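You operate a simulated robot arm through the tools that you are given. There is no shell and no other tool. Be economical: measure what you need, move in short steps, check, and stop when the job is done.

You are at the controls of a simulated two-armed robot. One attempt, no reset.

## Task
On the workbench top, fold the grey cloth in half, so that its two short edges meet.

The check looks at the end state, three seconds after you hand in, the way a careful person would. Anything else that was tipped, shoved, dropped, spilled or broken makes it a failure. Flat cloth is picked up by pressing the open fingertips on it (5 to 10 N) and closing them slowly along it; thin cloth reads only 2 to 8 mm in the jaws.

## Robot
Two 7-joint arms with two-finger parallel grippers on one trunk, on a base that drives. Base frame: it is fixed to the floor where the robot stands at the start and does not move with it; the origin is under the middle of the robot, x ahead of it, y to its left, z up; the surface under the hand at the start is at about z = 800. Lengths are in mm, angles in degrees, forces in N, time in s.
The left shoulder is at the start at [70, 163, 1095], the right one opposite. With the tool pointing down near the work surface each hand reaches from about 400 to 880 mm from the robot's upright axis, wherever it stands, measured 20 degrees to its own side. Places, roughly: workbench top [600, 300, 800]. Payload 3.43 kg a hand.
The TCP of each hand is the grasp point between the finger pads, 34 mm short of the fingertips. In the tool frame z runs along the fingers and y along their closing line. The gripper opens to 128 mm. The fingers are 24 mm wide and 12 mm thick; the gripper's body (48 by 130 mm) begins 96 mm behind the TCP.
Orientation is told as [roll, pitch, yaw] about the base's x, y, z axes, in that order, counted from this pose: with the fingers straight down and closing along the base's y, the tool's x points along the base's -x, its y along +y and its z along -z.

## Interface
- The arms move only by the tool jog_arm. It takes "left_commands", "right_commands" or both (then of equal length, played together; a hand with none holds still); each is a list of rows, each a list of 3 entries, a list of its own where there are three numbers: the shift along the tool's x, y, z in units of 30 mm (1.0 is 30 mm), then the turn, a rotation vector about the tool's x, y, z in units of 5 degrees (1.0 is 5 degrees), then the closure, from 0 (fully open) to 1 (shut). In form: [[[dx, dy, dz], [rx, ry, rz], gripper], ...]. A call has 1 to 12 rows; each row shifts and turns the commanded pose from where the row before left it, along the tool's axes as they then stand. A call with a number of a shift or a turn outside -1 to 1 is refused whole. Each row takes 0.2 s and may step no farther than 50 mm and 8.6 degrees from the row before; otherwise, or with a gripper value out of range, the whole call is refused. Where a pose cannot be reached the arm comes as near as it can. A force on the tool above 40 N (or 10 N above the force at the start of the call, whichever is more), or a blocked arm, ends the call early, and 0.2 s more pass. The fingers move at their own pace (about 153 mm/s each) and stop on an object; they squeeze with about 29 N. The grip force told is the motor's: it shows also when the fingers shut on nothing. Time passes only in rows, and 0.2 s behind the last, so rows that do not move let the fingers close. It gives the time, the measured TCP pose, the force on the tool (base axes), the opening and the grip force at its end, in the units of the frame above (readings bear some noise), with the torque about the TCP (base axes, N m) and any sound that the robot's microphone picked up, and new pictures: "show" is both (left out), scene, wrist or none (wrist: the cameras of the hands that moved).
- Cameras (640 x 400 px; columns grow to the right, rows downward): "scene" is now at [132.5, 17.4, 1313.4]; the picture's right is [0.21, -0.98, 0.00], its down [-0.64, -0.14, -0.76] and it looks along [0.74, 0.16, -0.66] (base axes); focal length 244 px, centre (320, 200). "left" rides on the left gripper at [76, 11, -160] in its tool frame; the picture's right is [-0.15, 0.99, 0.00], its down [-0.88, -0.13, -0.46] and it looks along [-0.45, -0.07, 0.89] (tool axes); focal length 234 px, centre (320, 200). "right" rides on the right gripper at [76, -11, -160] in its tool frame; the picture's right is [0.15, 0.99, 0.00], its down [-0.88, 0.13, -0.46] and it looks along [-0.45, 0.07, 0.89] (tool axes); focal length 234 px, centre (320, 200). There is no depth. A picture from a camera that has moved, and an enlarged one, comes with that camera's place and axes in the base frame and with its lens.
- raise_lower(by): slides the trunk up (or, below 0, down) by that many mm; the arms and the scene camera ride with it, the base frame stays. It gives what a move gives, with no picture.
- roll_base(legs): drives the robot by 1 to 6 legs, each [ahead, left, turn to the left] in mm, mm and degrees, along the robot's own axes; the way and the turn of a leg run together, so that a leg with both is an arc; at most 1500 mm and 180 degrees a leg. The arms and the cameras ride along, it lands a little off, and it stops where it bumps. It gives what a move gives, and a new picture of the scene camera.
- turn_head(pan, tilt): turns the head with the scene camera to pan (to the left, within 86 degrees either way) and tilt (down, from -29 to 69), counted from straight ahead of the robot. It gives what a move gives, and a new picture of the scene camera.
- enlarge(camera, box): a new picture of the part [left, top, right, bottom] of that camera's present view, enlarged. It takes no simulated time.
- job_done(): hands the job in; it is judged then, once.

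Work in short steps. Places have to be worked out from the pictures, the camera data and where the tool is seen: move nearer, look again, correct. Check each grasp and each placing, and mend what went wrong. You have 120 turns and 260 pictures in all, those below and enlarged ones among them. Open the grippers and draw the arms clear of the work before you hand the job in, unless the task says otherwise; then end with one line.

The tools are called after "Call:" as a command line: name --argument value ..., lists and objects as JSON in quotes. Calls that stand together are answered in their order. jog_arm: Moves the arms, as the interface text tells. Its arguments: {"type":"object","properties":{"left_commands":{"type":"array","items":{"type":"array"}},"right_commands":{"type":"array","items":{"type":"array"}},"show":{"type":"string","enum":["both","scene","wrist","none"]}},"required":[]} The other tools are called the same way: raise_lower (by) slides the trunk up or down; roll_base (legs) drives the base; turn_head (pan, tilt) turns the head that bears the scene camera; enlarge (camera, box) takes an enlarged picture of a part of a camera's view; job_done () hands the job in.

At the start:

```text
clock: 0.0
left_tool_pos: [647.6, 318.3, 1043.4]
left_ee_rot: [0.0, 0.0, 0.0]
left_contact_force: [0.1, -0.8, 0.3]
left_moment: [-0.01, 0.03, -0.01]
left_finger_gap: 128.1
left_gripper_force: 0.0
right_tool_pos: [696.6, -189.5, 1004.9]
right_ee_rot: [0.1, 0.0, 0.0]
right_contact_force: [-0.3, -0.3, 0.6]
right_moment: [0.03, -0.03, -0.01]
right_finger_gap: 128.0
right_gripper_force: 0.0
trunk travel left (down, up): [-575.0, 365.0]
robot x, y, heading: [-0.7, 0.4, -0.1]
head pan, tilt: [11.9, 40.9]
```

scene: 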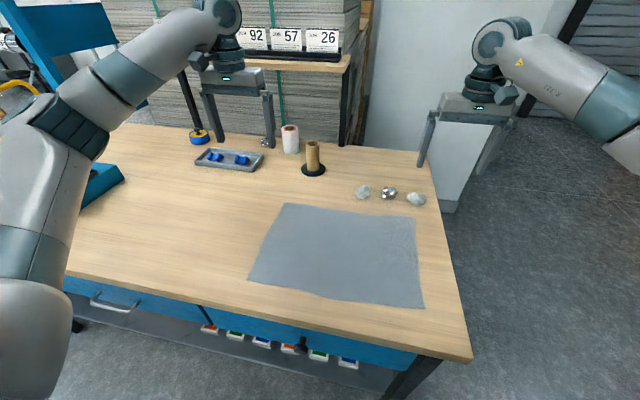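
right: 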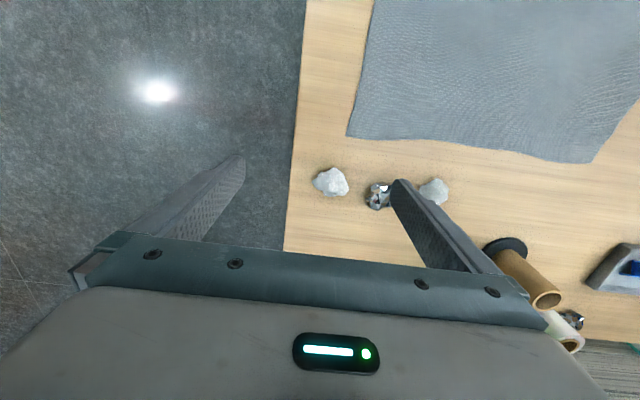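
left: 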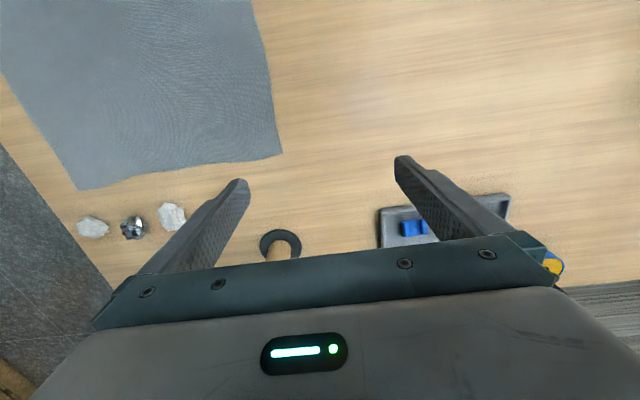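

The cloth spans about x 400–685, y −148–247, so its short edges are the left and right ones. The neatest fold is from the table's right end, facing +y with both hands on the near edge. I look right first to check the floor there.

Call:
turn_head --pan -60 --tilt 35

Call:
turn_head --pan -20 --tilt 30

```text
clock: 1.4
left_tool_pos: [647.5, 317.5, 1043.1]
left_ee_rot: [-0.1, 0.0, 0.0]
left_contact_force: [-0.1, 0.8, -0.9]
left_moment: [-0.03, -0.02, 0.02]
left_finger_gap: 128.1
left_gripper_force: 0.0
right_tool_pos: [697.0, -189.7, 1005.4]
right_ee_rot: [0.0, 0.0, 0.0]
right_contact_force: [0.5, -0.7, -0.1]
right_moment: [-0.01, 0.02, 0.01]
right_finger_gap: 127.7
right_gripper_force: 0.1
trunk travel left (down, up): [-575.0, 365.0]
robot x, y, heading: [3.0, 0.6, 0.1]
head pan, tilt: [-60.0, 35.0]
camera scene: at [94.1, -76.2, 1322.4], right [-0.87, -0.5, 0.0], down [-0.29, 0.5, -0.82], along [0.41, -0.71, -0.57], focal length 244 px, centre (320, 200)
```

scene: 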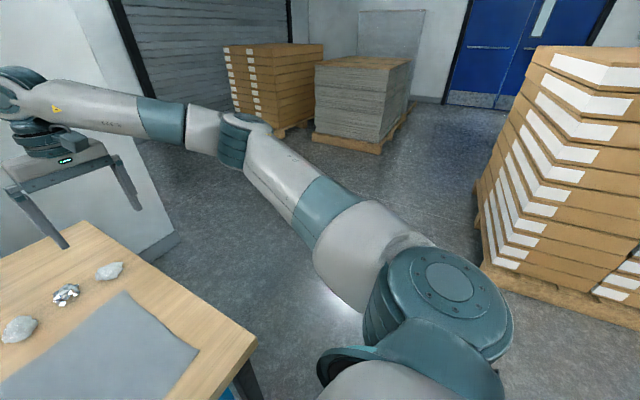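

```text
clock: 2.5
left_tool_pos: [647.9, 317.2, 1044.4]
left_ee_rot: [0.1, 0.0, 0.0]
left_contact_force: [-0.6, -0.8, -0.1]
left_moment: [0.01, 0.0, 0.02]
left_finger_gap: 128.0
left_gripper_force: 0.0
right_tool_pos: [695.7, -189.5, 1004.5]
right_ee_rot: [-0.1, 0.1, 0.0]
right_contact_force: [0.8, -0.5, -0.8]
right_moment: [0.0, -0.02, 0.04]
right_finger_gap: 127.9
right_gripper_force: 0.0
trunk travel left (down, up): [-575.0, 365.0]
robot x, y, heading: [0.7, 1.9, -0.1]
head pan, tilt: [-20.0, 30.0]
camera scene: at [135.0, -31.0, 1330.2], right [-0.34, -0.94, 0.0], down [-0.47, 0.17, -0.87], along [0.81, -0.3, -0.5], focal length 244 px, centre (320, 200)
```

scene: 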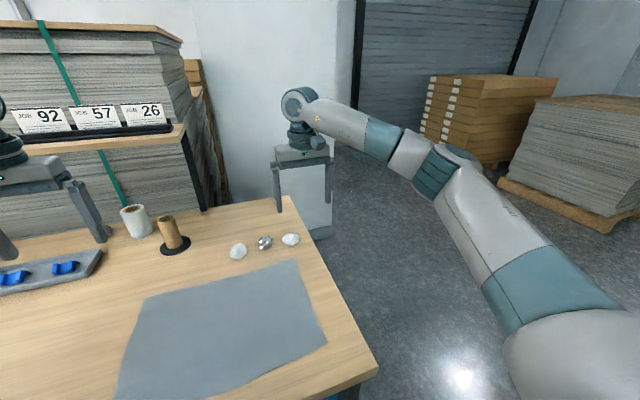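

The floor right of the table is clear (nearest pallet beyond y≈−1700). I drive right, ahead and turn left in the open, then look before approaching.

Call:
roll_base --legs '[[0, -1050, 0], [540, 0, 0], [0, 0, 90]]'

Call:
turn_head --pan 0 --tilt 40

```text
clock: 14.5
left_tool_pos: [241.9, -425.8, 1043.4]
left_ee_rot: [0.0, 0.0, 87.5]
left_contact_force: [-0.8, -0.8, -0.1]
left_moment: [0.0, -0.02, 0.01]
left_finger_gap: 128.1
left_gripper_force: 0.0
right_tool_pos: [752.4, -398.8, 1005.2]
right_ee_rot: [0.0, 0.0, 87.4]
right_contact_force: [-0.2, -0.6, 0.8]
right_moment: [0.02, 0.02, -0.01]
right_finger_gap: 127.9
right_gripper_force: 0.1
trunk travel left (down, up): [-575.0, 365.0]
robot x, y, heading: [532.3, -1082.5, 87.4]
head pan, tilt: [-20.0, 30.0]
camera scene: at [567.3, -952.8, 1330.2], right [0.92, -0.38, 0.0], down [-0.19, -0.46, -0.87], along [0.33, 0.8, -0.5], focal length 244 px, centre (320, 200)
```

scene: 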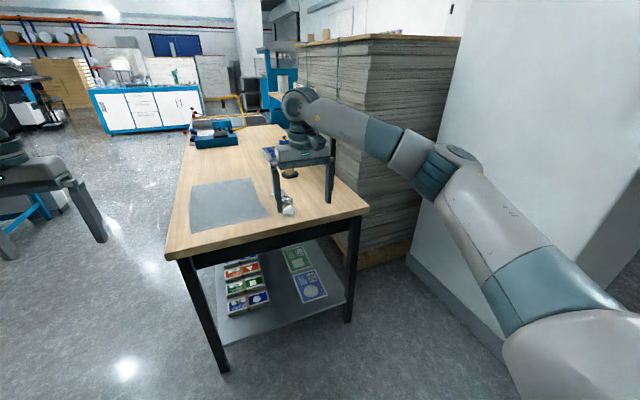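

```text
clock: 15.3
left_tool_pos: [242.7, -425.9, 1044.1]
left_ee_rot: [0.0, 0.0, 87.5]
left_contact_force: [0.1, -0.6, 0.8]
left_moment: [-0.01, 0.0, 0.02]
left_finger_gap: 128.3
left_gripper_force: 0.0
right_tool_pos: [752.3, -400.1, 1005.3]
right_ee_rot: [0.0, 0.0, 87.5]
right_contact_force: [-0.2, -0.6, -0.1]
right_moment: [0.0, 0.0, -0.03]
right_finger_gap: 128.2
right_gripper_force: 0.1
trunk travel left (down, up): [-575.0, 365.0]
robot x, y, heading: [529.4, -1082.7, 87.4]
head pan, tilt: [0.0, 40.0]
camera scene: at [536.7, -951.4, 1314.9], right [1.0, -0.04, 0.0], down [-0.03, -0.64, -0.77], along [0.03, 0.77, -0.64], focal length 244 px, centre (320, 200)
```

scene: 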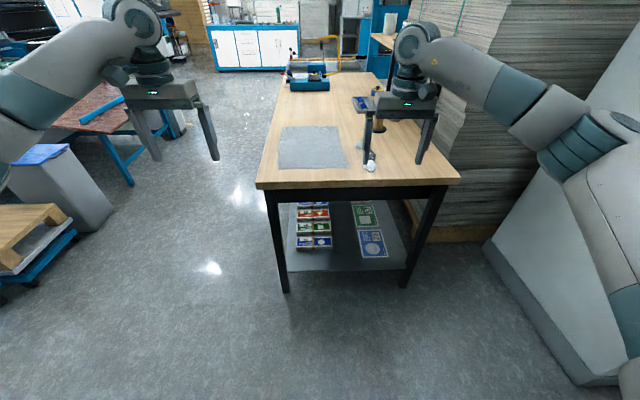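

Path ahead is clear; the table edge is at y≈−245. I straighten the heading and drive to y≈−572.

Call:
roll_base --legs '[[0, 0, 2.6], [510, -10, 0]]'

Call:
turn_head --pan 0 --tilt 50

```text
clock: 18.7
left_tool_pos: [227.7, 77.6, 1043.1]
left_ee_rot: [0.1, 0.0, 89.8]
left_contact_force: [-0.7, -0.4, -0.7]
left_moment: [-0.02, 0.0, -0.03]
left_finger_gap: 127.9
left_gripper_force: 0.0
right_tool_pos: [736.1, 123.7, 1004.4]
right_ee_rot: [-0.1, 0.0, 89.8]
right_contact_force: [-0.1, 0.3, 0.0]
right_moment: [-0.04, 0.02, 0.02]
right_finger_gap: 127.9
right_gripper_force: 0.1
trunk travel left (down, up): [-575.0, 365.0]
robot x, y, heading: [545.0, -569.1, 89.6]
head pan, tilt: [0.0, 40.0]
camera scene: at [542.3, -436.7, 1314.8], right [1.0, -0.01, 0.0], down [0.0, -0.64, -0.77], along [0.0, 0.77, -0.64], focal length 244 px, centre (320, 200)
```

scene: 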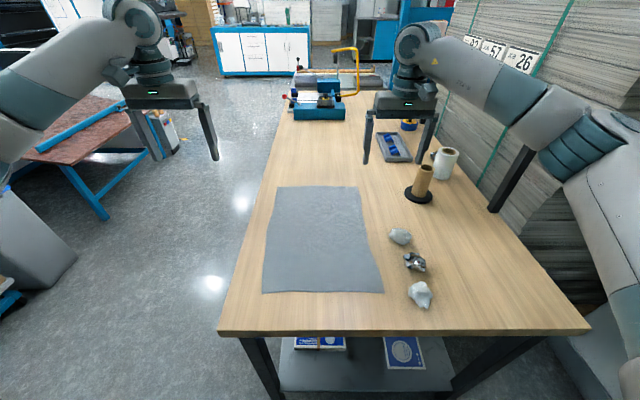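

```text
clock: 19.4
left_tool_pos: [227.0, 77.3, 1043.0]
left_ee_rot: [0.0, 0.0, 89.7]
left_contact_force: [-0.9, 0.7, 0.8]
left_moment: [0.0, -0.02, -0.01]
left_finger_gap: 128.1
left_gripper_force: 0.1
right_tool_pos: [735.7, 122.2, 1004.8]
right_ee_rot: [0.0, 0.1, 89.7]
right_contact_force: [0.1, 0.9, -0.2]
right_moment: [0.04, 0.01, 0.02]
right_finger_gap: 127.9
right_gripper_force: 0.1
trunk travel left (down, up): [-575.0, 365.0]
robot x, y, heading: [542.1, -573.4, 89.6]
head pan, tilt: [0.0, 50.0]
camera scene: at [542.3, -445.0, 1300.7], right [1.0, -0.01, 0.0], down [0.0, -0.77, -0.64], along [0.0, 0.64, -0.77], focal length 244 px, centre (320, 200)
```

scene: 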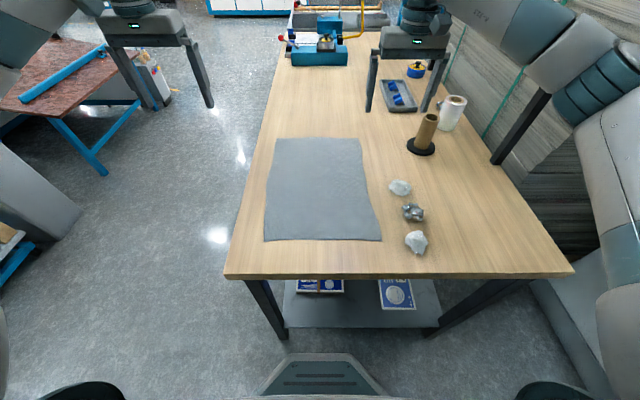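

The view now shows cloth corners at about (411,−150), (685,−155), (394,240), (677,243). I plan to pinch the far edge with jaws closing along y and bring it back to the near edge, tilting the hands so the edge doesn't curl. First I turn both hands 90° at height.

Call:
jog_arm --left_commands '[[[0, 0, 0], [0, 0, 1], 0], [[0, 0, 0], [0, 0, 1], 0], [[0, 0, 0], [0, 0, 1], 0], [[0, 0, 0], [0, 0, 1], 0], [[0, 0, 0], [0, 0, 1], 0], [[0, 0, 0], [0, 0, 1], 0], [[0, 0, 0], [0, 0, 1], 0], [[0, 0, 0], [0, 0, 1], 0], [[0, 0, 0], [0, 0, 1], 0], [[0, 0, 0], [0, 0, 1], 0], [[0, 0, 0], [0, 0, 1], 0], [[0, 0, 0], [0, 0, 1], 0]]' --right_commands '[[[0, 0, 0], [0, 0, -1], 0], [[0, 0, 0], [0, 0, -1], 0], [[0, 0, 0], [0, 0, -1], 0], [[0, 0, 0], [0, 0, -1], 0], [[0, 0, 0], [0, 0, -1], 0], [[0, 0, 0], [0, 0, -1], 0], [[0, 0, 0], [0, 0, -1], 0], [[0, 0, 0], [0, 0, -1], 0], [[0, 0, 0], [0, 0, -1], 0], [[0, 0, 0], [0, 0, -1], 0], [[0, 0, 0], [0, 0, -1], 0], [[0, 0, 0], [0, 0, -1], 0]]' --show "none"

Call:
jog_arm --left_commands '[[[0, 0, 0], [0, 0, 1], 0], [[0, 0, 0], [0, 0, 1], 0], [[0, 0, 0], [0, 0, 1], 0], [[0, 0, 0], [0, 0, 1], 0], [[0, 0, 0], [0, 0, 1], 0], [[0, 0, 0], [0, 0, 1], 0]]' --right_commands '[[[0, 0, 0], [0, 0, -1], 0], [[0, 0, 0], [0, 0, -1], 0], [[0, 0, 0], [0, 0, -1], 0], [[0, 0, 0], [0, 0, -1], 0], [[0, 0, 0], [0, 0, -1], 0], [[0, 0, 0], [0, 0, -1], 0]]' --show "scene"

```text
clock: 22.0
left_tool_pos: [228.4, 77.7, 1041.7]
left_ee_rot: [0.1, 0.0, 29.7]
left_contact_force: [0.1, -0.2, -0.5]
left_moment: [-0.02, 0.0, -0.02]
left_finger_gap: 128.1
left_gripper_force: 0.0
right_tool_pos: [747.7, 114.5, 1000.9]
right_ee_rot: [-0.1, 0.0, 131.5]
right_contact_force: [-0.4, -0.1, 0.3]
right_moment: [0.01, -0.02, 0.01]
right_finger_gap: 128.2
right_gripper_force: 0.1
right hand out of reach, approached as far as the arm can: row 9, 10, 11, 12
trunk travel left (down, up): [-575.0, 365.0]
robot x, y, heading: [542.0, -571.1, 89.8]
head pan, tilt: [0.0, 50.0]
```

```text
clock: 23.4
left_tool_pos: [227.1, 78.0, 1043.2]
left_ee_rot: [0.0, 0.0, -0.4]
left_contact_force: [-1.1, -0.5, 1.2]
left_moment: [0.02, 0.01, -0.01]
left_finger_gap: 128.1
left_gripper_force: 0.1
right_tool_pos: [747.0, 114.5, 1001.9]
right_ee_rot: [-0.2, 0.1, 131.5]
right_contact_force: [-0.3, -0.7, -0.8]
right_moment: [-0.04, 0.03, -0.02]
right_finger_gap: 128.0
right_gripper_force: 0.0
right hand out of reach, approached as far as the arm can: row 1, 2, 3, 4, 5, 6
trunk travel left (down, up): [-575.0, 365.0]
robot x, y, heading: [538.8, -576.1, 89.6]
head pan, tilt: [0.0, 50.0]
camera scene: at [542.3, -445.0, 1300.7], right [1.0, -0.01, 0.0], down [0.0, -0.77, -0.64], along [0.0, 0.64, -0.77], focal length 244 px, centre (320, 200)
```

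scene: 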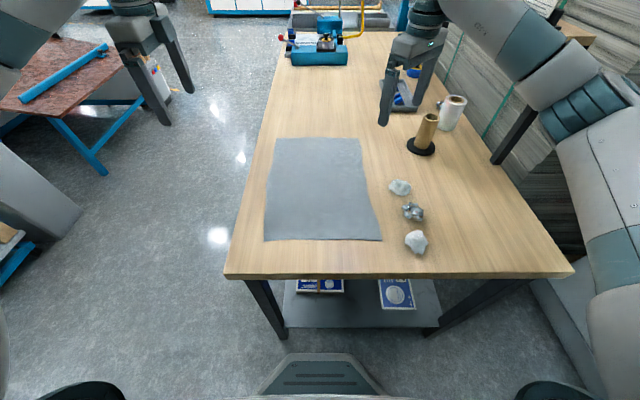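

The right wrist hit its limit at 131.5°. I turn it the other way, toward yaw 0, like the left.

Call:
jog_arm --right_commands '[[[0, 0, 0], [0, 0, 1], 0], [[0, 0, 0], [0, 0, 1], 0], [[0, 0, 0], [0, 0, 1], 0], [[0, 0, 0], [0, 0, 1], 0], [[0, 0, 0], [0, 0, 1], 0], [[0, 0, 0], [0, 0, 1], 0], [[0, 0, 0], [0, 0, 1], 0], [[0, 0, 0], [0, 0, 1], 0], [[0, 0, 0], [0, 0, 1], 0], [[0, 0, 0], [0, 0, 1], 0], [[0, 0, 0], [0, 0, 1], 0], [[0, 0, 0], [0, 0, 1], 0]]' --show "none"

Call:
jog_arm --right_commands '[[[0, 0, 0], [0, 0, 1], 0], [[0, 0, 0], [0, 0, 1], 0], [[0, 0, 0], [0, 0, 1], 0], [[0, 0, 0], [0, 0, 1], 0], [[0, 0, 0], [0, 0, 1], 0], [[0, 0, 0], [0, 0, 1], 0], [[0, 0, 0], [0, 0, 1], 0], [[0, 0, 0], [0, 0, 1], 0], [[0, 0, 0], [0, 0, 1], 0], [[0, 0, 0], [0, 0, 1], 0], [[0, 0, 0], [0, 0, 1], 0], [[0, 0, 0], [0, 0, 1], 0]]' --show "none"

```text
clock: 26.0
left_tool_pos: [227.5, 77.1, 1043.7]
left_ee_rot: [0.0, 0.0, -0.3]
left_contact_force: [-0.3, 0.0, 0.1]
left_moment: [0.06, 0.03, -0.01]
left_finger_gap: 128.0
left_gripper_force: 0.0
right_tool_pos: [747.5, 113.8, 1000.8]
right_ee_rot: [-0.1, -0.2, 71.4]
right_contact_force: [0.8, -0.1, 0.3]
right_moment: [0.01, -0.01, -0.02]
right_finger_gap: 128.2
right_gripper_force: 0.0
trunk travel left (down, up): [-575.0, 365.0]
robot x, y, heading: [541.2, -572.9, 89.8]
head pan, tilt: [0.0, 50.0]
```

```text
clock: 28.6
left_tool_pos: [227.6, 78.0, 1042.5]
left_ee_rot: [0.0, 0.0, -0.3]
left_contact_force: [0.3, 0.6, 0.3]
left_moment: [0.0, -0.01, 0.0]
left_finger_gap: 128.0
left_gripper_force: 0.1
right_tool_pos: [748.5, 115.2, 1001.4]
right_ee_rot: [0.1, 0.0, 11.4]
right_contact_force: [0.1, 0.2, -0.9]
right_moment: [0.0, 0.04, 0.04]
right_finger_gap: 128.2
right_gripper_force: 0.1
trunk travel left (down, up): [-575.0, 365.0]
robot x, y, heading: [539.8, -572.1, 89.8]
head pan, tilt: [0.0, 50.0]
```

Works. I finish that turn and move both hands above the far corners with jaws at about 40 mm.

Call:
jog_arm --left_commands '[[[0, 0, 0], [0, 0, 0], 0.3], [[0, 0, 0], [0, 0, 0], 0.5], [[0, 0, 0], [0, 0, 0], 0.69], [[-0.775, 0.68, 0.47], [0, 0, 0], 0.69], [[-0.775, 0.68, 0.47], [0, 0, 0], 0.69], [[-0.775, 0.68, 0.47], [0, 0, 0], 0.69], [[-0.775, 0.68, 0.47], [0, 0, 0], 0.69], [[-0.775, 0.68, 0.47], [0, 0, 0], 0.69], [[-0.775, 0.68, 0.47], [0, 0, 0], 0.69], [[-0.775, 0.68, 0.47], [0, 0, 0], 0.69], [[-0.775, 0.68, 0.47], [0, 0, 0], 0.69]]' --right_commands '[[[0, 0, 0], [0, 0, 0.76], 0.3], [[0, 0, 0], [0, 0, 0.76], 0.5], [[0, 0, 0], [0, 0, 0.76], 0.69], [[0.38, 0.525, 0.296], [0, 0, 0], 0.69], [[0.38, 0.525, 0.296], [0, 0, 0], 0.69], [[0.38, 0.525, 0.296], [0, 0, 0], 0.69], [[0.38, 0.525, 0.296], [0, 0, 0], 0.69], [[0.38, 0.525, 0.296], [0, 0, 0], 0.69], [[0.38, 0.525, 0.296], [0, 0, 0], 0.69], [[0.38, 0.525, 0.296], [0, 0, 0], 0.69], [[0.38, 0.525, 0.296], [0, 0, 0], 0.69]]'

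```text
clock: 31.0
left_tool_pos: [412.5, 239.9, 930.4]
left_ee_rot: [0.0, 0.1, -0.2]
left_contact_force: [0.0, -0.1, 0.3]
left_moment: [-0.04, 0.0, 0.02]
left_finger_gap: 39.9
left_gripper_force: 0.0
right_tool_pos: [657.9, 241.4, 929.7]
right_ee_rot: [0.1, -0.1, 0.0]
right_contact_force: [0.3, 0.1, 0.6]
right_moment: [-0.01, 0.04, 0.02]
right_finger_gap: 39.4
right_gripper_force: 0.1
trunk travel left (down, up): [-575.0, 365.0]
robot x, y, heading: [540.4, -571.7, 89.7]
head pan, tilt: [0.0, 50.0]
camera scene: at [542.9, -444.2, 1300.5], right [1.0, -0.01, 0.0], down [0.0, -0.77, -0.64], along [0.0, 0.64, -0.77], focal length 244 px, centre (320, 200)
camera right: at [581.1, 228.6, 1090.2], right [-0.15, 0.99, 0.0], down [0.88, 0.13, 0.46], along [0.45, 0.07, -0.89], focal length 234 px, centre (320, 200)
camera left: at [337.7, 251.4, 1090.2], right [0.15, 0.99, 0.0], down [0.88, -0.13, 0.45], along [0.45, -0.07, -0.89], focal length 234 px, centre (320, 200)
```

scene: 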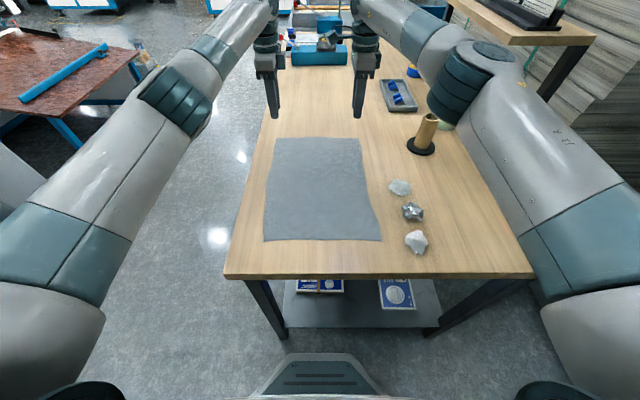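
right: 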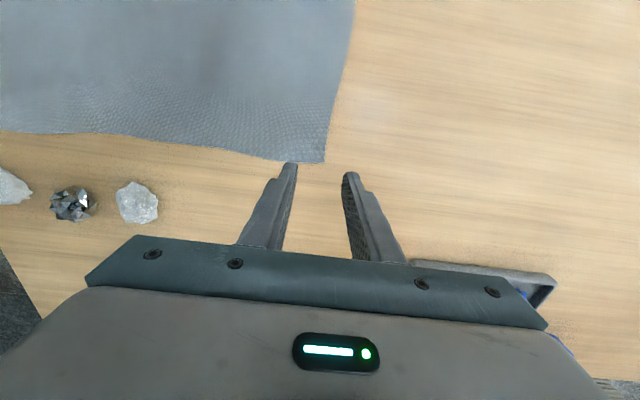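
left: 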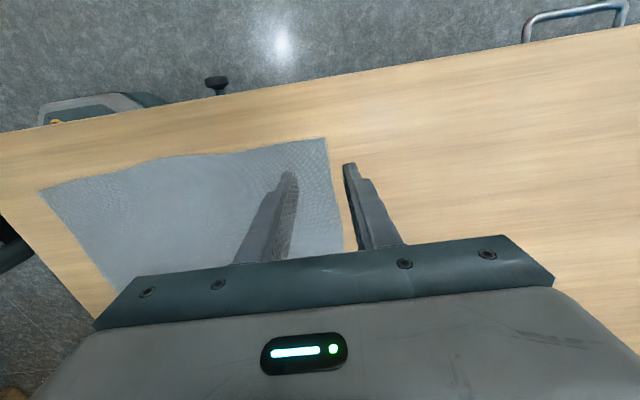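

Refined far corners: left ≈(401,247), right ≈(672,250). I centre on the edge with ~30 mm jaws and descend to just above the table.

Call:
jog_arm --left_commands '[[[-0.18, 0, 0.8], [0, 0, 0], 0.766], [[0, 0, 0.8], [0, 0, 0], 0.766], [[0, 0, 0.8], [0, 0, 0], 0.766], [[0, 0, 0.6], [0, 0, 0], 0.766], [[0, 0, 0], [0, 0, 0], 0.766]]' --right_commands '[[[0.13, -0.05, 0.8], [0, 0, 0], 0.766], [[0, 0, 0.8], [0, 0, 0], 0.766], [[0, 0, 0.8], [0, 0, 0], 0.766], [[0, 0, 0.6], [0, 0, 0], 0.766], [[0, 0, 0], [0, 0, 0], 0.766]]' --show "wrist"

```text
clock: 32.2
left_tool_pos: [419.0, 239.2, 840.7]
left_ee_rot: [0.0, 0.0, -0.3]
left_contact_force: [-0.3, -0.1, 0.0]
left_moment: [0.03, 0.01, -0.03]
left_finger_gap: 30.1
left_gripper_force: 0.0
right_tool_pos: [650.6, 236.2, 840.3]
right_ee_rot: [0.3, -0.2, 0.1]
right_contact_force: [-0.8, -0.1, 0.2]
right_moment: [0.01, -0.02, 0.01]
right_finger_gap: 30.1
right_gripper_force: 0.2
trunk travel left (down, up): [-575.0, 365.0]
robot x, y, heading: [540.4, -573.2, 89.6]
head pan, tilt: [0.0, 50.0]
camera right: at [574.5, 225.1, 1000.5], right [-0.15, 0.99, 0.0], down [0.88, 0.13, 0.46], along [0.45, 0.07, -0.89], focal length 234 px, centre (320, 200)
camera left: at [344.7, 249.9, 1000.6], right [0.15, 0.99, 0.0], down [0.88, -0.14, 0.46], along [0.45, -0.07, -0.89], focal length 234 px, centre (320, 200)
```

right: 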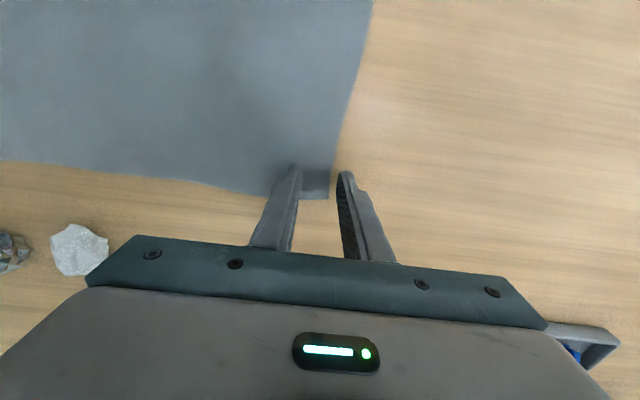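
left: 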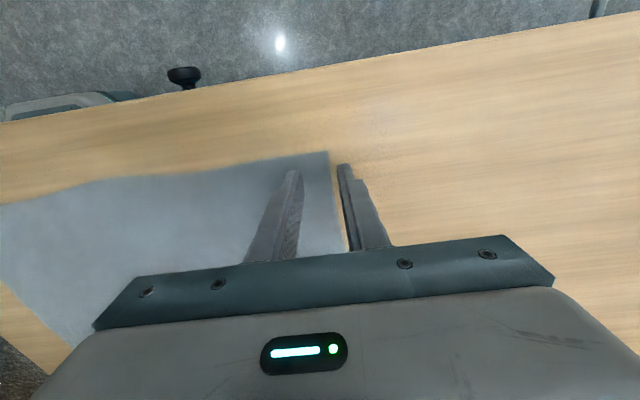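

Both hands are placed right, the edge between the fingers. I press down slowly and read forces.

Call:
jog_arm --left_commands '[[[0, 0, 0.1], [0, 0, 0], 0.766], [[0, 0, 0.1], [0, 0, 0], 0.766], [[0, 0, 0], [0, 0, 0], 0.766]]' --right_commands '[[[0, 0.05, 0.1], [0, 0, 0], 0.766], [[0, 0.05, 0.1], [0, 0, 0], 0.766], [[0, 0, 0], [0, 0, 0], 0.766]]' --show "none"

```text
clock: 33.0
left_tool_pos: [419.6, 238.7, 836.2]
left_ee_rot: [0.0, 0.1, -0.2]
left_contact_force: [0.4, 0.1, 2.0]
left_moment: [-0.02, 0.03, 0.02]
left_finger_gap: 29.8
left_gripper_force: 0.0
right_tool_pos: [652.0, 241.0, 835.2]
right_ee_rot: [0.2, -0.1, 0.0]
right_contact_force: [0.3, -0.8, 3.7]
right_moment: [-0.09, -0.03, 0.01]
right_finger_gap: 30.3
right_gripper_force: 0.1
trunk travel left (down, up): [-575.0, 365.0]
robot x, y, heading: [537.7, -570.9, 89.6]
head pan, tilt: [0.0, 50.0]
```

Contact has begun (2–4 N). I press a touch more.

Call:
jog_arm --left_commands '[[[0, 0, 0.1], [0, 0, 0], 0.766], [[0, 0, 0], [0, 0, 0], 0.766]]' --right_commands '[[[0, 0, 0.07], [0, 0, 0], 0.766], [[0, 0, 0], [0, 0, 0], 0.766]]' --show "none"

```text
clock: 33.6
left_tool_pos: [419.2, 238.7, 835.2]
left_ee_rot: [0.3, 0.0, -0.2]
left_contact_force: [-0.6, 3.7, 15.5]
left_moment: [-0.19, 0.1, -0.04]
left_finger_gap: 27.6
left_gripper_force: 0.1
right_tool_pos: [650.6, 240.4, 835.5]
right_ee_rot: [0.5, -0.1, 0.1]
right_contact_force: [-0.6, 2.8, 13.4]
right_moment: [-0.23, 0.01, -0.01]
right_finger_gap: 28.7
right_gripper_force: 0.1
trunk travel left (down, up): [-575.0, 365.0]
robot x, y, heading: [541.9, -571.3, 89.8]
head pan, tilt: [0.0, 50.0]
```

A little too hard; I ease off about 1 mm to reach ~8 N and close slowly.

Call:
jog_arm --left_commands '[[[0, 0, -0.04], [0, 0, 0], 0.78], [[0, 0, 0], [0, 0, 0], 0.81], [[0, 0, 0], [0, 0, 0], 0.84], [[0, 0, 0], [0, 0, 0], 0.87], [[0, 0, 0], [0, 0, 0], 0.9], [[0, 0, 0], [0, 0, 0], 0.93], [[0, 0, 0], [0, 0, 0], 0.96], [[0, 0, 0], [0, 0, 0], 1], [[0, 0, 0], [0, 0, 0], 1], [[0, 0, 0], [0, 0, 0], 1]]' --right_commands '[[[0, 0, -0.03], [0, 0, 0], 0.78], [[0, 0, 0], [0, 0, 0], 0.81], [[0, 0, 0], [0, 0, 0], 0.84], [[0, 0, 0], [0, 0, 0], 0.87], [[0, 0, 0], [0, 0, 0], 0.9], [[0, 0, 0], [0, 0, 0], 0.93], [[0, 0, 0], [0, 0, 0], 0.96], [[0, 0, 0], [0, 0, 0], 1], [[0, 0, 0], [0, 0, 0], 1], [[0, 0, 0], [0, 0, 0], 1]]' --show "wrist"

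```text
clock: 35.8
left_tool_pos: [421.0, 237.2, 835.4]
left_ee_rot: [0.2, -0.1, -0.3]
left_contact_force: [0.2, 1.0, 8.8]
left_moment: [-0.07, 0.0, 0.01]
left_finger_gap: 2.5
left_gripper_force: 28.9
right_tool_pos: [651.2, 238.7, 835.4]
right_ee_rot: [0.2, -0.1, 0.1]
right_contact_force: [0.4, -2.1, 16.5]
right_moment: [-0.24, -0.04, -0.01]
right_finger_gap: 2.5
right_gripper_force: 29.0
trunk travel left (down, up): [-575.0, 365.0]
robot x, y, heading: [541.9, -574.6, 89.8]
head pan, tilt: [0.0, 50.0]
camera right: at [575.2, 226.6, 994.5], right [-0.15, 0.99, 0.0], down [0.88, 0.13, 0.46], along [0.45, 0.07, -0.89], focal length 234 px, centre (320, 200)
camera left: at [345.5, 247.8, 995.0], right [0.15, 0.99, 0.0], down [0.88, -0.14, 0.46], along [0.45, -0.07, -0.89], focal length 234 px, centre (320, 200)
```

right: 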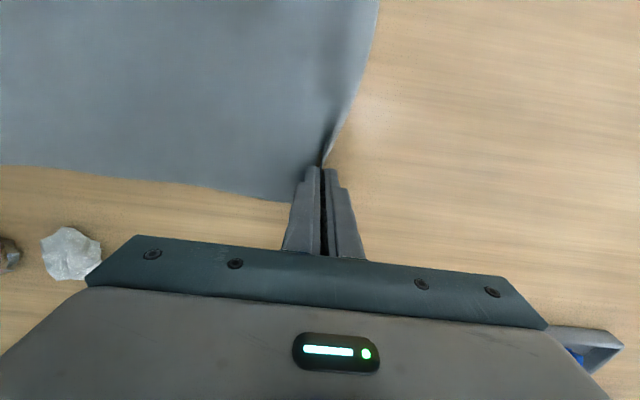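
left: 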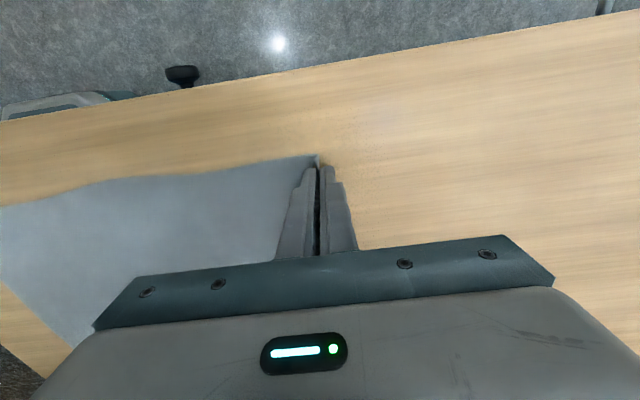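

Both jaws read 2.5 mm with cloth up between them. I lift gently with a slight −y motion and check.

Call:
jog_arm --left_commands '[[[0, -0.05, -0.5], [0, 0, 0], 1], [[0, -0.1, -0.5], [0, 0, 0], 1], [[0, -0.2, -0.5], [0, 0, 0], 1]]' --right_commands '[[[0, -0.05, -0.5], [0, 0, 0], 1], [[0, -0.1, -0.5], [0, 0, 0], 1], [[0, -0.2, -0.5], [0, 0, 0], 1]]'

```text
clock: 36.6
left_tool_pos: [419.8, 231.1, 877.4]
left_ee_rot: [0.0, 0.1, -0.3]
left_contact_force: [0.2, -0.7, 0.6]
left_moment: [0.0, -0.02, 0.0]
left_finger_gap: 2.0
left_gripper_force: 29.0
right_tool_pos: [650.8, 231.6, 877.8]
right_ee_rot: [0.1, -0.1, 0.1]
right_contact_force: [0.1, -0.1, -0.3]
right_moment: [0.0, 0.0, 0.01]
right_finger_gap: 2.5
right_gripper_force: 29.0
trunk travel left (down, up): [-575.0, 365.0]
robot x, y, heading: [544.8, -571.3, 89.8]
head pan, tilt: [0.0, 50.0]
camera scene: at [542.5, -445.1, 1300.5], right [1.0, -0.01, 0.0], down [0.0, -0.77, -0.64], along [0.0, 0.64, -0.77], focal length 244 px, centre (320, 200)
camera right: at [575.7, 218.9, 1036.0], right [-0.15, 0.99, 0.0], down [0.88, 0.13, 0.46], along [0.45, 0.07, -0.89], focal length 234 px, centre (320, 200)
camera left: at [345.1, 241.8, 1038.0], right [0.15, 0.99, 0.0], down [0.88, -0.14, 0.46], along [0.45, -0.07, -0.89], focal length 234 px, centre (320, 200)
```

scene: 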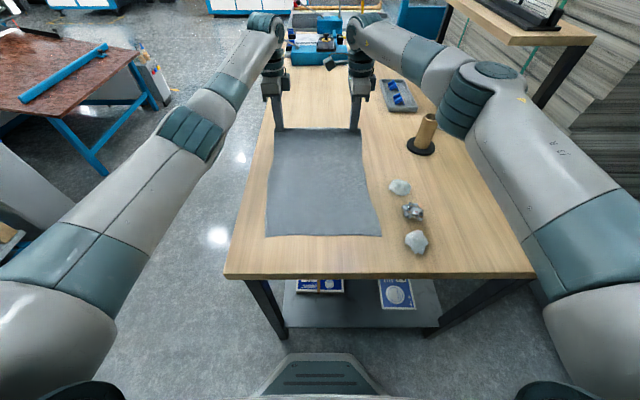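
right: 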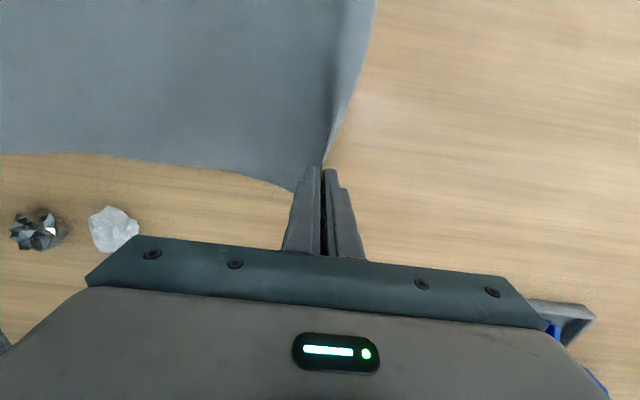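
left: 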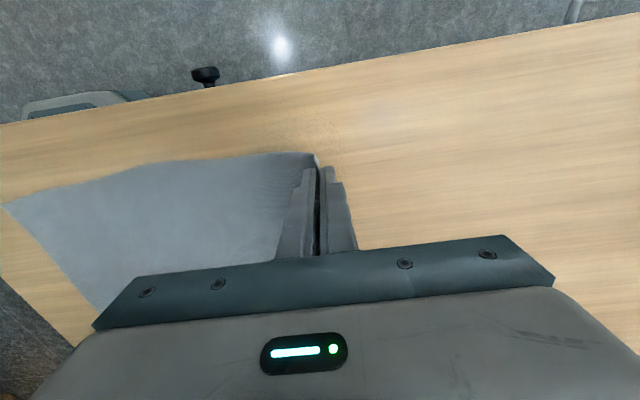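

Both corners are held and the edge has lifted. I follow an arc toward the fold line, keeping the cloth slack.

Call:
jog_arm --left_commands '[[[0, -0.8, -1.0], [0, 0, 0], 1], [[0, -0.93, -0.83], [0, 0, 0], 1], [[0, -1, -0.6], [0, 0, 0], 1], [[0, -1, -0.33], [0, 0, 0], 1], [[0, -1, -0.17], [0, 0, 0], 1], [[0, -0.97, 0], [0, 0, 0], 1]]' --right_commands '[[[0, -0.8, -1.0], [0, 0, 0], 1], [[0, -0.93, -0.83], [0, 0, 0], 1], [[0, -1, -0.6], [0, 0, 0], 1], [[0, -1, -0.33], [0, 0, 0], 1], [[0, -1, -0.17], [0, 0, 0], 1], [[0, -0.97, 0], [0, 0, 0], 1]]'

```text
clock: 38.0
left_tool_pos: [419.2, 56.8, 968.7]
left_ee_rot: [-0.1, 0.0, -0.3]
left_contact_force: [1.2, -0.2, 1.0]
left_moment: [0.01, -0.04, 0.0]
left_finger_gap: 2.6
left_gripper_force: 29.0
right_tool_pos: [653.5, 56.2, 968.4]
right_ee_rot: [0.1, -0.1, 0.2]
right_contact_force: [-2.0, -0.9, -0.3]
right_moment: [0.0, 0.06, 0.03]
right_finger_gap: 2.6
right_gripper_force: 29.4
trunk travel left (down, up): [-575.0, 365.0]
robot x, y, heading: [541.4, -570.4, 90.0]
head pan, tilt: [0.0, 50.0]
camera scene: at [542.2, -445.9, 1300.8], right [1.0, -0.01, 0.0], down [0.0, -0.77, -0.64], along [0.0, 0.64, -0.77], focal length 244 px, centre (320, 200)
camera right: at [577.3, 45.2, 1127.0], right [-0.15, 0.99, 0.0], down [0.88, 0.13, 0.46], along [0.45, 0.07, -0.89], focal length 234 px, centre (320, 200)
camera left: at [343.2, 68.3, 1127.7], right [0.15, 0.99, 0.0], down [0.88, -0.13, 0.46], along [0.45, -0.07, -0.89], focal length 234 px, centre (320, 200)
```

scene: 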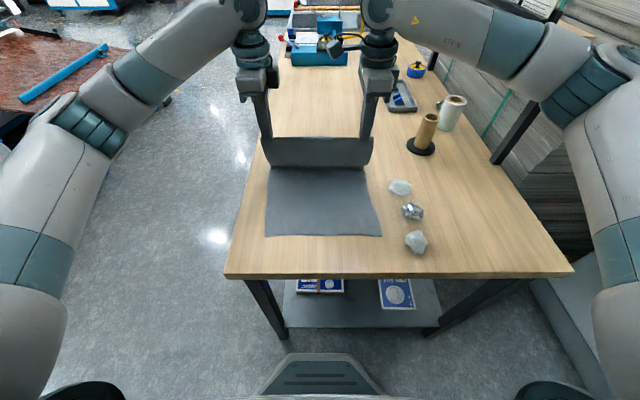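
right: 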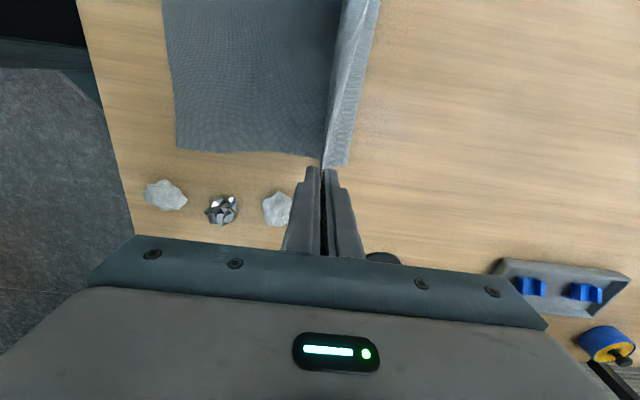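
left: 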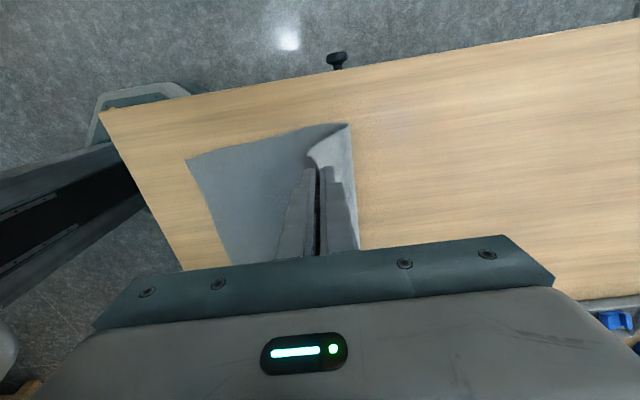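

Folding nicely, the near half unmoved (near edge y≈−138). To leave elbow room for tilting near the robot, I back the base 100 mm, which itself carries the edge toward the near side.

Call:
roll_base --legs '[[-50, 0, 0], [-50, 0, 0]]'

```text
clock: 39.5
left_tool_pos: [416.4, -40.4, 968.1]
left_ee_rot: [-0.1, 0.0, -0.3]
left_contact_force: [2.5, 0.1, -0.3]
left_moment: [0.05, -0.09, 0.03]
left_finger_gap: 2.3
left_gripper_force: 29.1
right_tool_pos: [653.1, -39.3, 967.9]
right_ee_rot: [0.1, -0.2, 0.0]
right_contact_force: [-2.1, -0.4, 0.9]
right_moment: [0.02, 0.09, 0.01]
right_finger_gap: 2.4
right_gripper_force: 29.2
trunk travel left (down, up): [-575.0, 365.0]
robot x, y, heading: [543.4, -669.8, 89.7]
head pan, tilt: [0.0, 50.0]
camera scene: at [541.6, -544.0, 1300.7], right [1.0, 0.0, 0.0], down [0.0, -0.77, -0.64], along [0.0, 0.64, -0.77], focal length 244 px, centre (320, 200)
```

scene: 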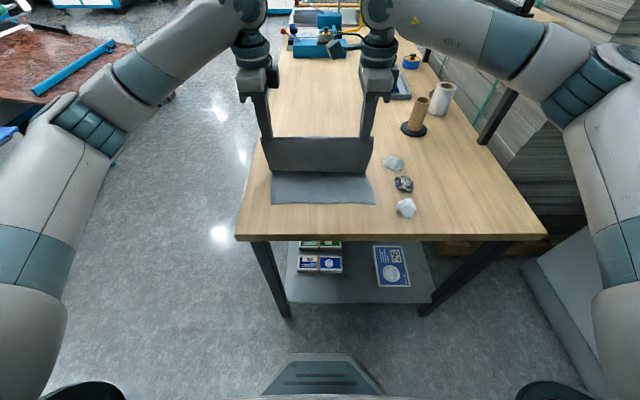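

Near edge still at y≈−140, x 412–686. Now I tilt the hands 45° (fingers toward +y) while carrying the edge on and down, shifting +x 12 mm to align with the near corners.

Call:
jog_arm --left_commands '[[[-0.05, -0.4, 0.04], [-1, 0, 0], 1], [[-0.05, -0.4, 0.08], [-1, 0, 0], 1], [[-0.05, -0.42, 0.08], [-1, 0, 0], 1], [[-0.05, -0.41, 0.13], [-1, 0, 0], 1], [[-0.05, -0.41, 0.17], [-1, 0, 0], 1], [[-0.05, -0.45, 0.21], [-1, 0, 0], 1], [[-0.05, -0.47, 0.25], [-1, 0, 0], 1], [[-0.05, -0.51, 0.29], [-1, 0, 0], 1], [[-0.05, -0.57, 0.31], [-1, 0, 0], 1]]' --right_commands '[[[-0.045, -0.4, 0.04], [-1, 0, 0], 1], [[-0.045, -0.4, 0.08], [-1, 0, 0], 1], [[-0.045, -0.42, 0.08], [-1, 0, 0], 1], [[-0.045, -0.41, 0.13], [-1, 0, 0], 1], [[-0.045, -0.41, 0.17], [-1, 0, 0], 1], [[-0.045, -0.45, 0.21], [-1, 0, 0], 1], [[-0.045, -0.47, 0.25], [-1, 0, 0], 1], [[-0.045, -0.51, 0.29], [-1, 0, 0], 1], [[-0.045, -0.57, 0.31], [-1, 0, 0], 1]]'

```text
clock: 41.5
left_tool_pos: [430.9, -128.5, 884.0]
left_ee_rot: [45.1, 0.0, -0.2]
left_contact_force: [1.8, 0.4, -0.5]
left_moment: [-0.03, -0.03, -0.09]
left_finger_gap: 2.1
left_gripper_force: 28.7
right_tool_pos: [666.0, -126.5, 883.1]
right_ee_rot: [45.3, -0.1, 0.1]
right_contact_force: [-1.7, 0.9, -0.1]
right_moment: [-0.02, 0.05, 0.05]
right_finger_gap: 2.4
right_gripper_force: 29.1
trunk travel left (down, up): [-575.0, 365.0]
robot x, y, heading: [537.2, -668.2, 89.8]
head pan, tilt: [0.0, 50.0]
camera scene: at [541.8, -542.9, 1300.8], right [1.0, 0.0, 0.0], down [0.0, -0.77, -0.64], along [0.0, 0.64, -0.77], focal length 244 px, centre (320, 200)
camera right: at [590.5, -248.7, 987.1], right [-0.15, 0.7, 0.7], down [0.88, -0.23, 0.41], along [0.45, 0.68, -0.58], focal length 234 px, centre (320, 200)
camera left: at [355.3, -233.7, 1004.8], right [0.15, 0.7, 0.7], down [0.88, -0.42, 0.23], along [0.45, 0.58, -0.68], focal length 234 px, centre (320, 200)
```

scene: 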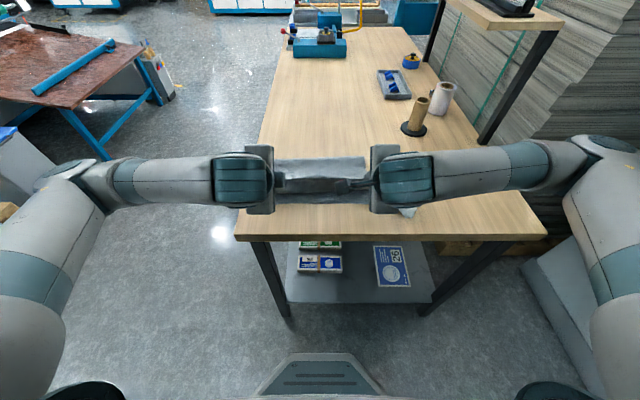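
right: 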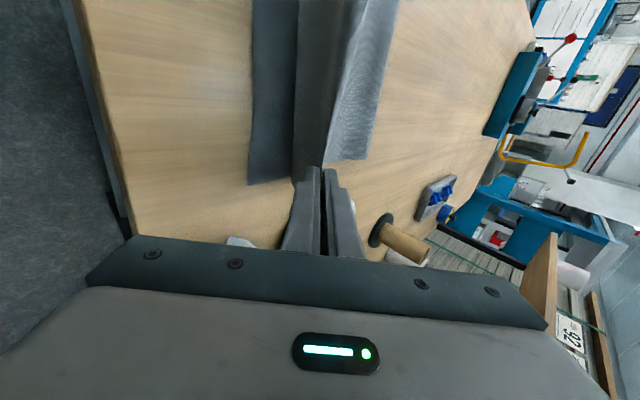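
left: 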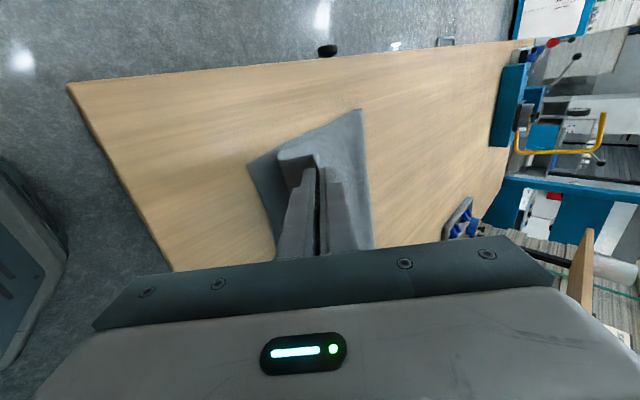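

The tilt worked without trouble. I look closely at how the edge sits in the jaws.

Call:
enlarge --camera "left" --box '[230, 90, 400, 196]'

Call:
enlarge --camera "scene" --box '[240, 130, 430, 249]'

```text
3.76 times, centred on (315, 143) of left
camera zoom: at [355.3, -233.7, 1004.8], right [0.15, 0.7, 0.7], down [0.88, -0.42, 0.23], along [0.45, 0.58, -0.68], focal length 882 px, centre (339, 415)
```

zoom: 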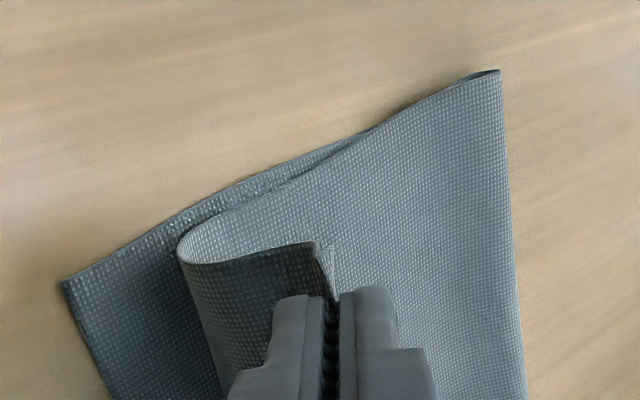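

```text
3.36 times, centred on (335, 190) of scene
camera zoom: at [541.8, -542.9, 1300.8], right [1.0, 0.0, 0.0], down [0.0, -0.77, -0.64], along [0.0, 0.64, -0.77], focal length 821 px, centre (270, 235)
```

zoom: 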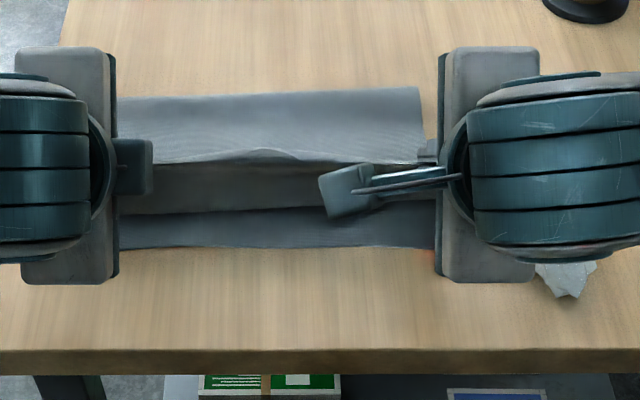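

The cloth hangs from the fingertips and then runs to the fold at y≈46, no curl, with the edge almost at the tips. I lower the tips to ~13 mm and to y≈−131, just short of the near edge.

Call:
jog_arm --left_commands '[[[0, -0.424, 0.141], [0, 0, 0], 1], [[0, -0.424, 0.141], [0, 0, 0], 1], [[0, -0.424, 0.141], [0, 0, 0], 1], [[0, -0.236, 0], [0, 0, 0], 1], [[0, -0.236, 0], [0, 0, 0], 1], [[0, 0, 0], [0, 0, 0], 1]]' --right_commands '[[[0, -0.424, 0.141], [0, 0, 0], 1], [[0, -0.424, 0.141], [0, 0, 0], 1], [[0, -0.424, 0.141], [0, 0, 0], 1], [[0, -0.236, 0], [0, 0, 0], 1], [[0, -0.27, -0.03], [0, 0, 0], 1], [[0, 0, 0], [0, 0, 0], 1]]'

Call:
enlarge --camera "left" --box '[230, 90, 400, 196]'

Call:
enlarge --camera "right" --box '[220, 90, 420, 215]'

```text
clock: 42.9
left_tool_pos: [430.0, -157.6, 838.7]
left_ee_rot: [45.0, -0.1, -0.2]
left_contact_force: [2.2, 0.0, -0.4]
left_moment: [-0.01, -0.06, -0.05]
left_finger_gap: 2.3
left_gripper_force: 29.1
right_tool_pos: [665.5, -157.3, 837.1]
right_ee_rot: [45.2, -0.2, 0.1]
right_contact_force: [-1.6, -0.3, 0.6]
right_moment: [-0.05, 0.05, 0.03]
right_finger_gap: 2.4
right_gripper_force: 28.9
trunk travel left (down, up): [-575.0, 365.0]
robot x, y, heading: [541.2, -667.4, 89.7]
head pan, tilt: [0.0, 50.0]
camera scene: at [541.6, -543.0, 1300.7], right [1.0, 0.0, 0.0], down [0.0, -0.77, -0.64], along [0.0, 0.64, -0.77], focal length 244 px, centre (320, 200)
camera right: at [590.4, -279.2, 941.6], right [-0.15, 0.7, 0.7], down [0.88, -0.23, 0.42], along [0.45, 0.68, -0.58], focal length 234 px, centre (320, 200)
camera left: at [355.4, -262.0, 959.1], right [0.15, 0.7, 0.7], down [0.88, -0.42, 0.23], along [0.45, 0.58, -0.68], focal length 234 px, centre (320, 200)
```

scene: 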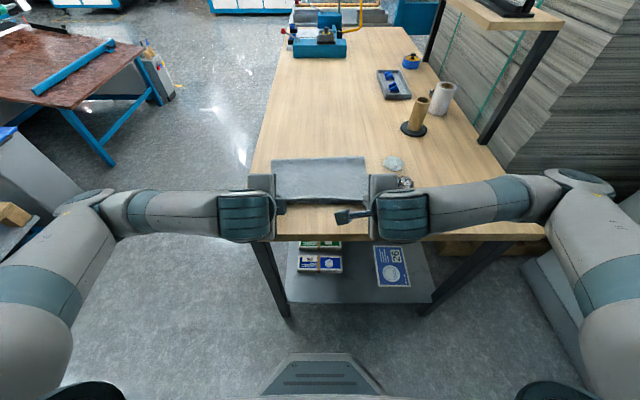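
right: 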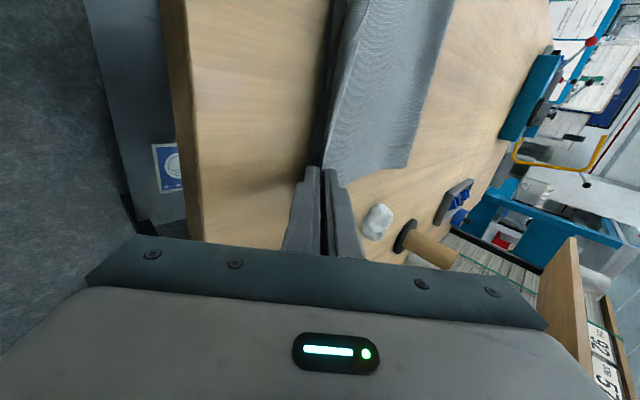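
left: 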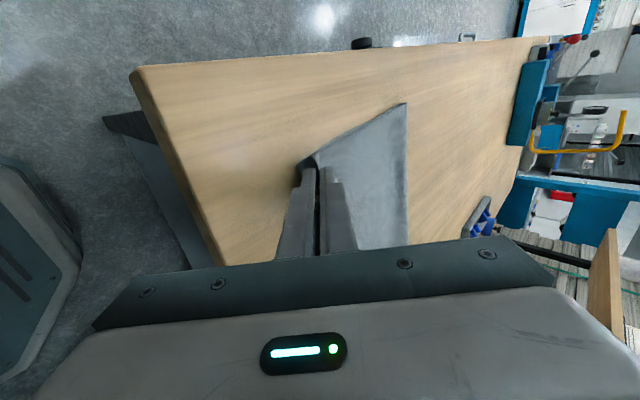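

```text
3.76 times, centred on (315, 143) of left
camera zoom: at [355.4, -262.0, 959.1], right [0.15, 0.7, 0.7], down [0.88, -0.42, 0.23], along [0.45, 0.58, -0.68], focal length 882 px, centre (339, 415)
```

zoom: 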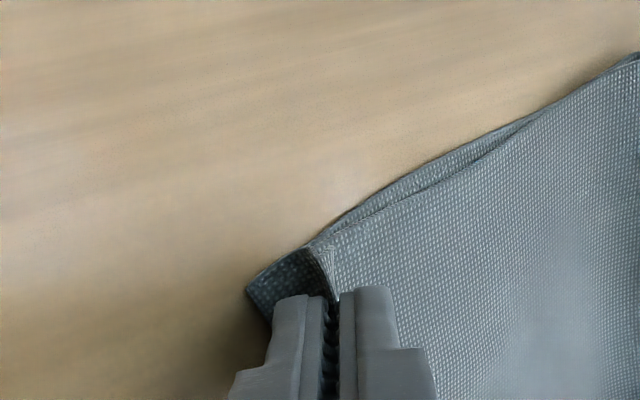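

```text
3.20 times, centred on (320, 152) of right
camera zoom: at [590.4, -279.2, 941.6], right [-0.15, 0.7, 0.7], down [0.88, -0.23, 0.42], along [0.45, 0.68, -0.58], focal length 749 px, centre (320, 352)
```

zoom: 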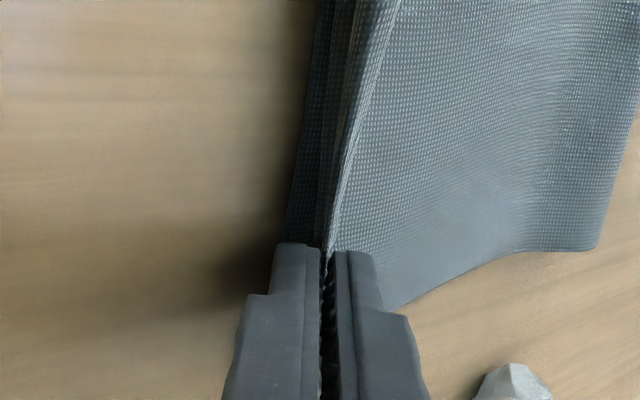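

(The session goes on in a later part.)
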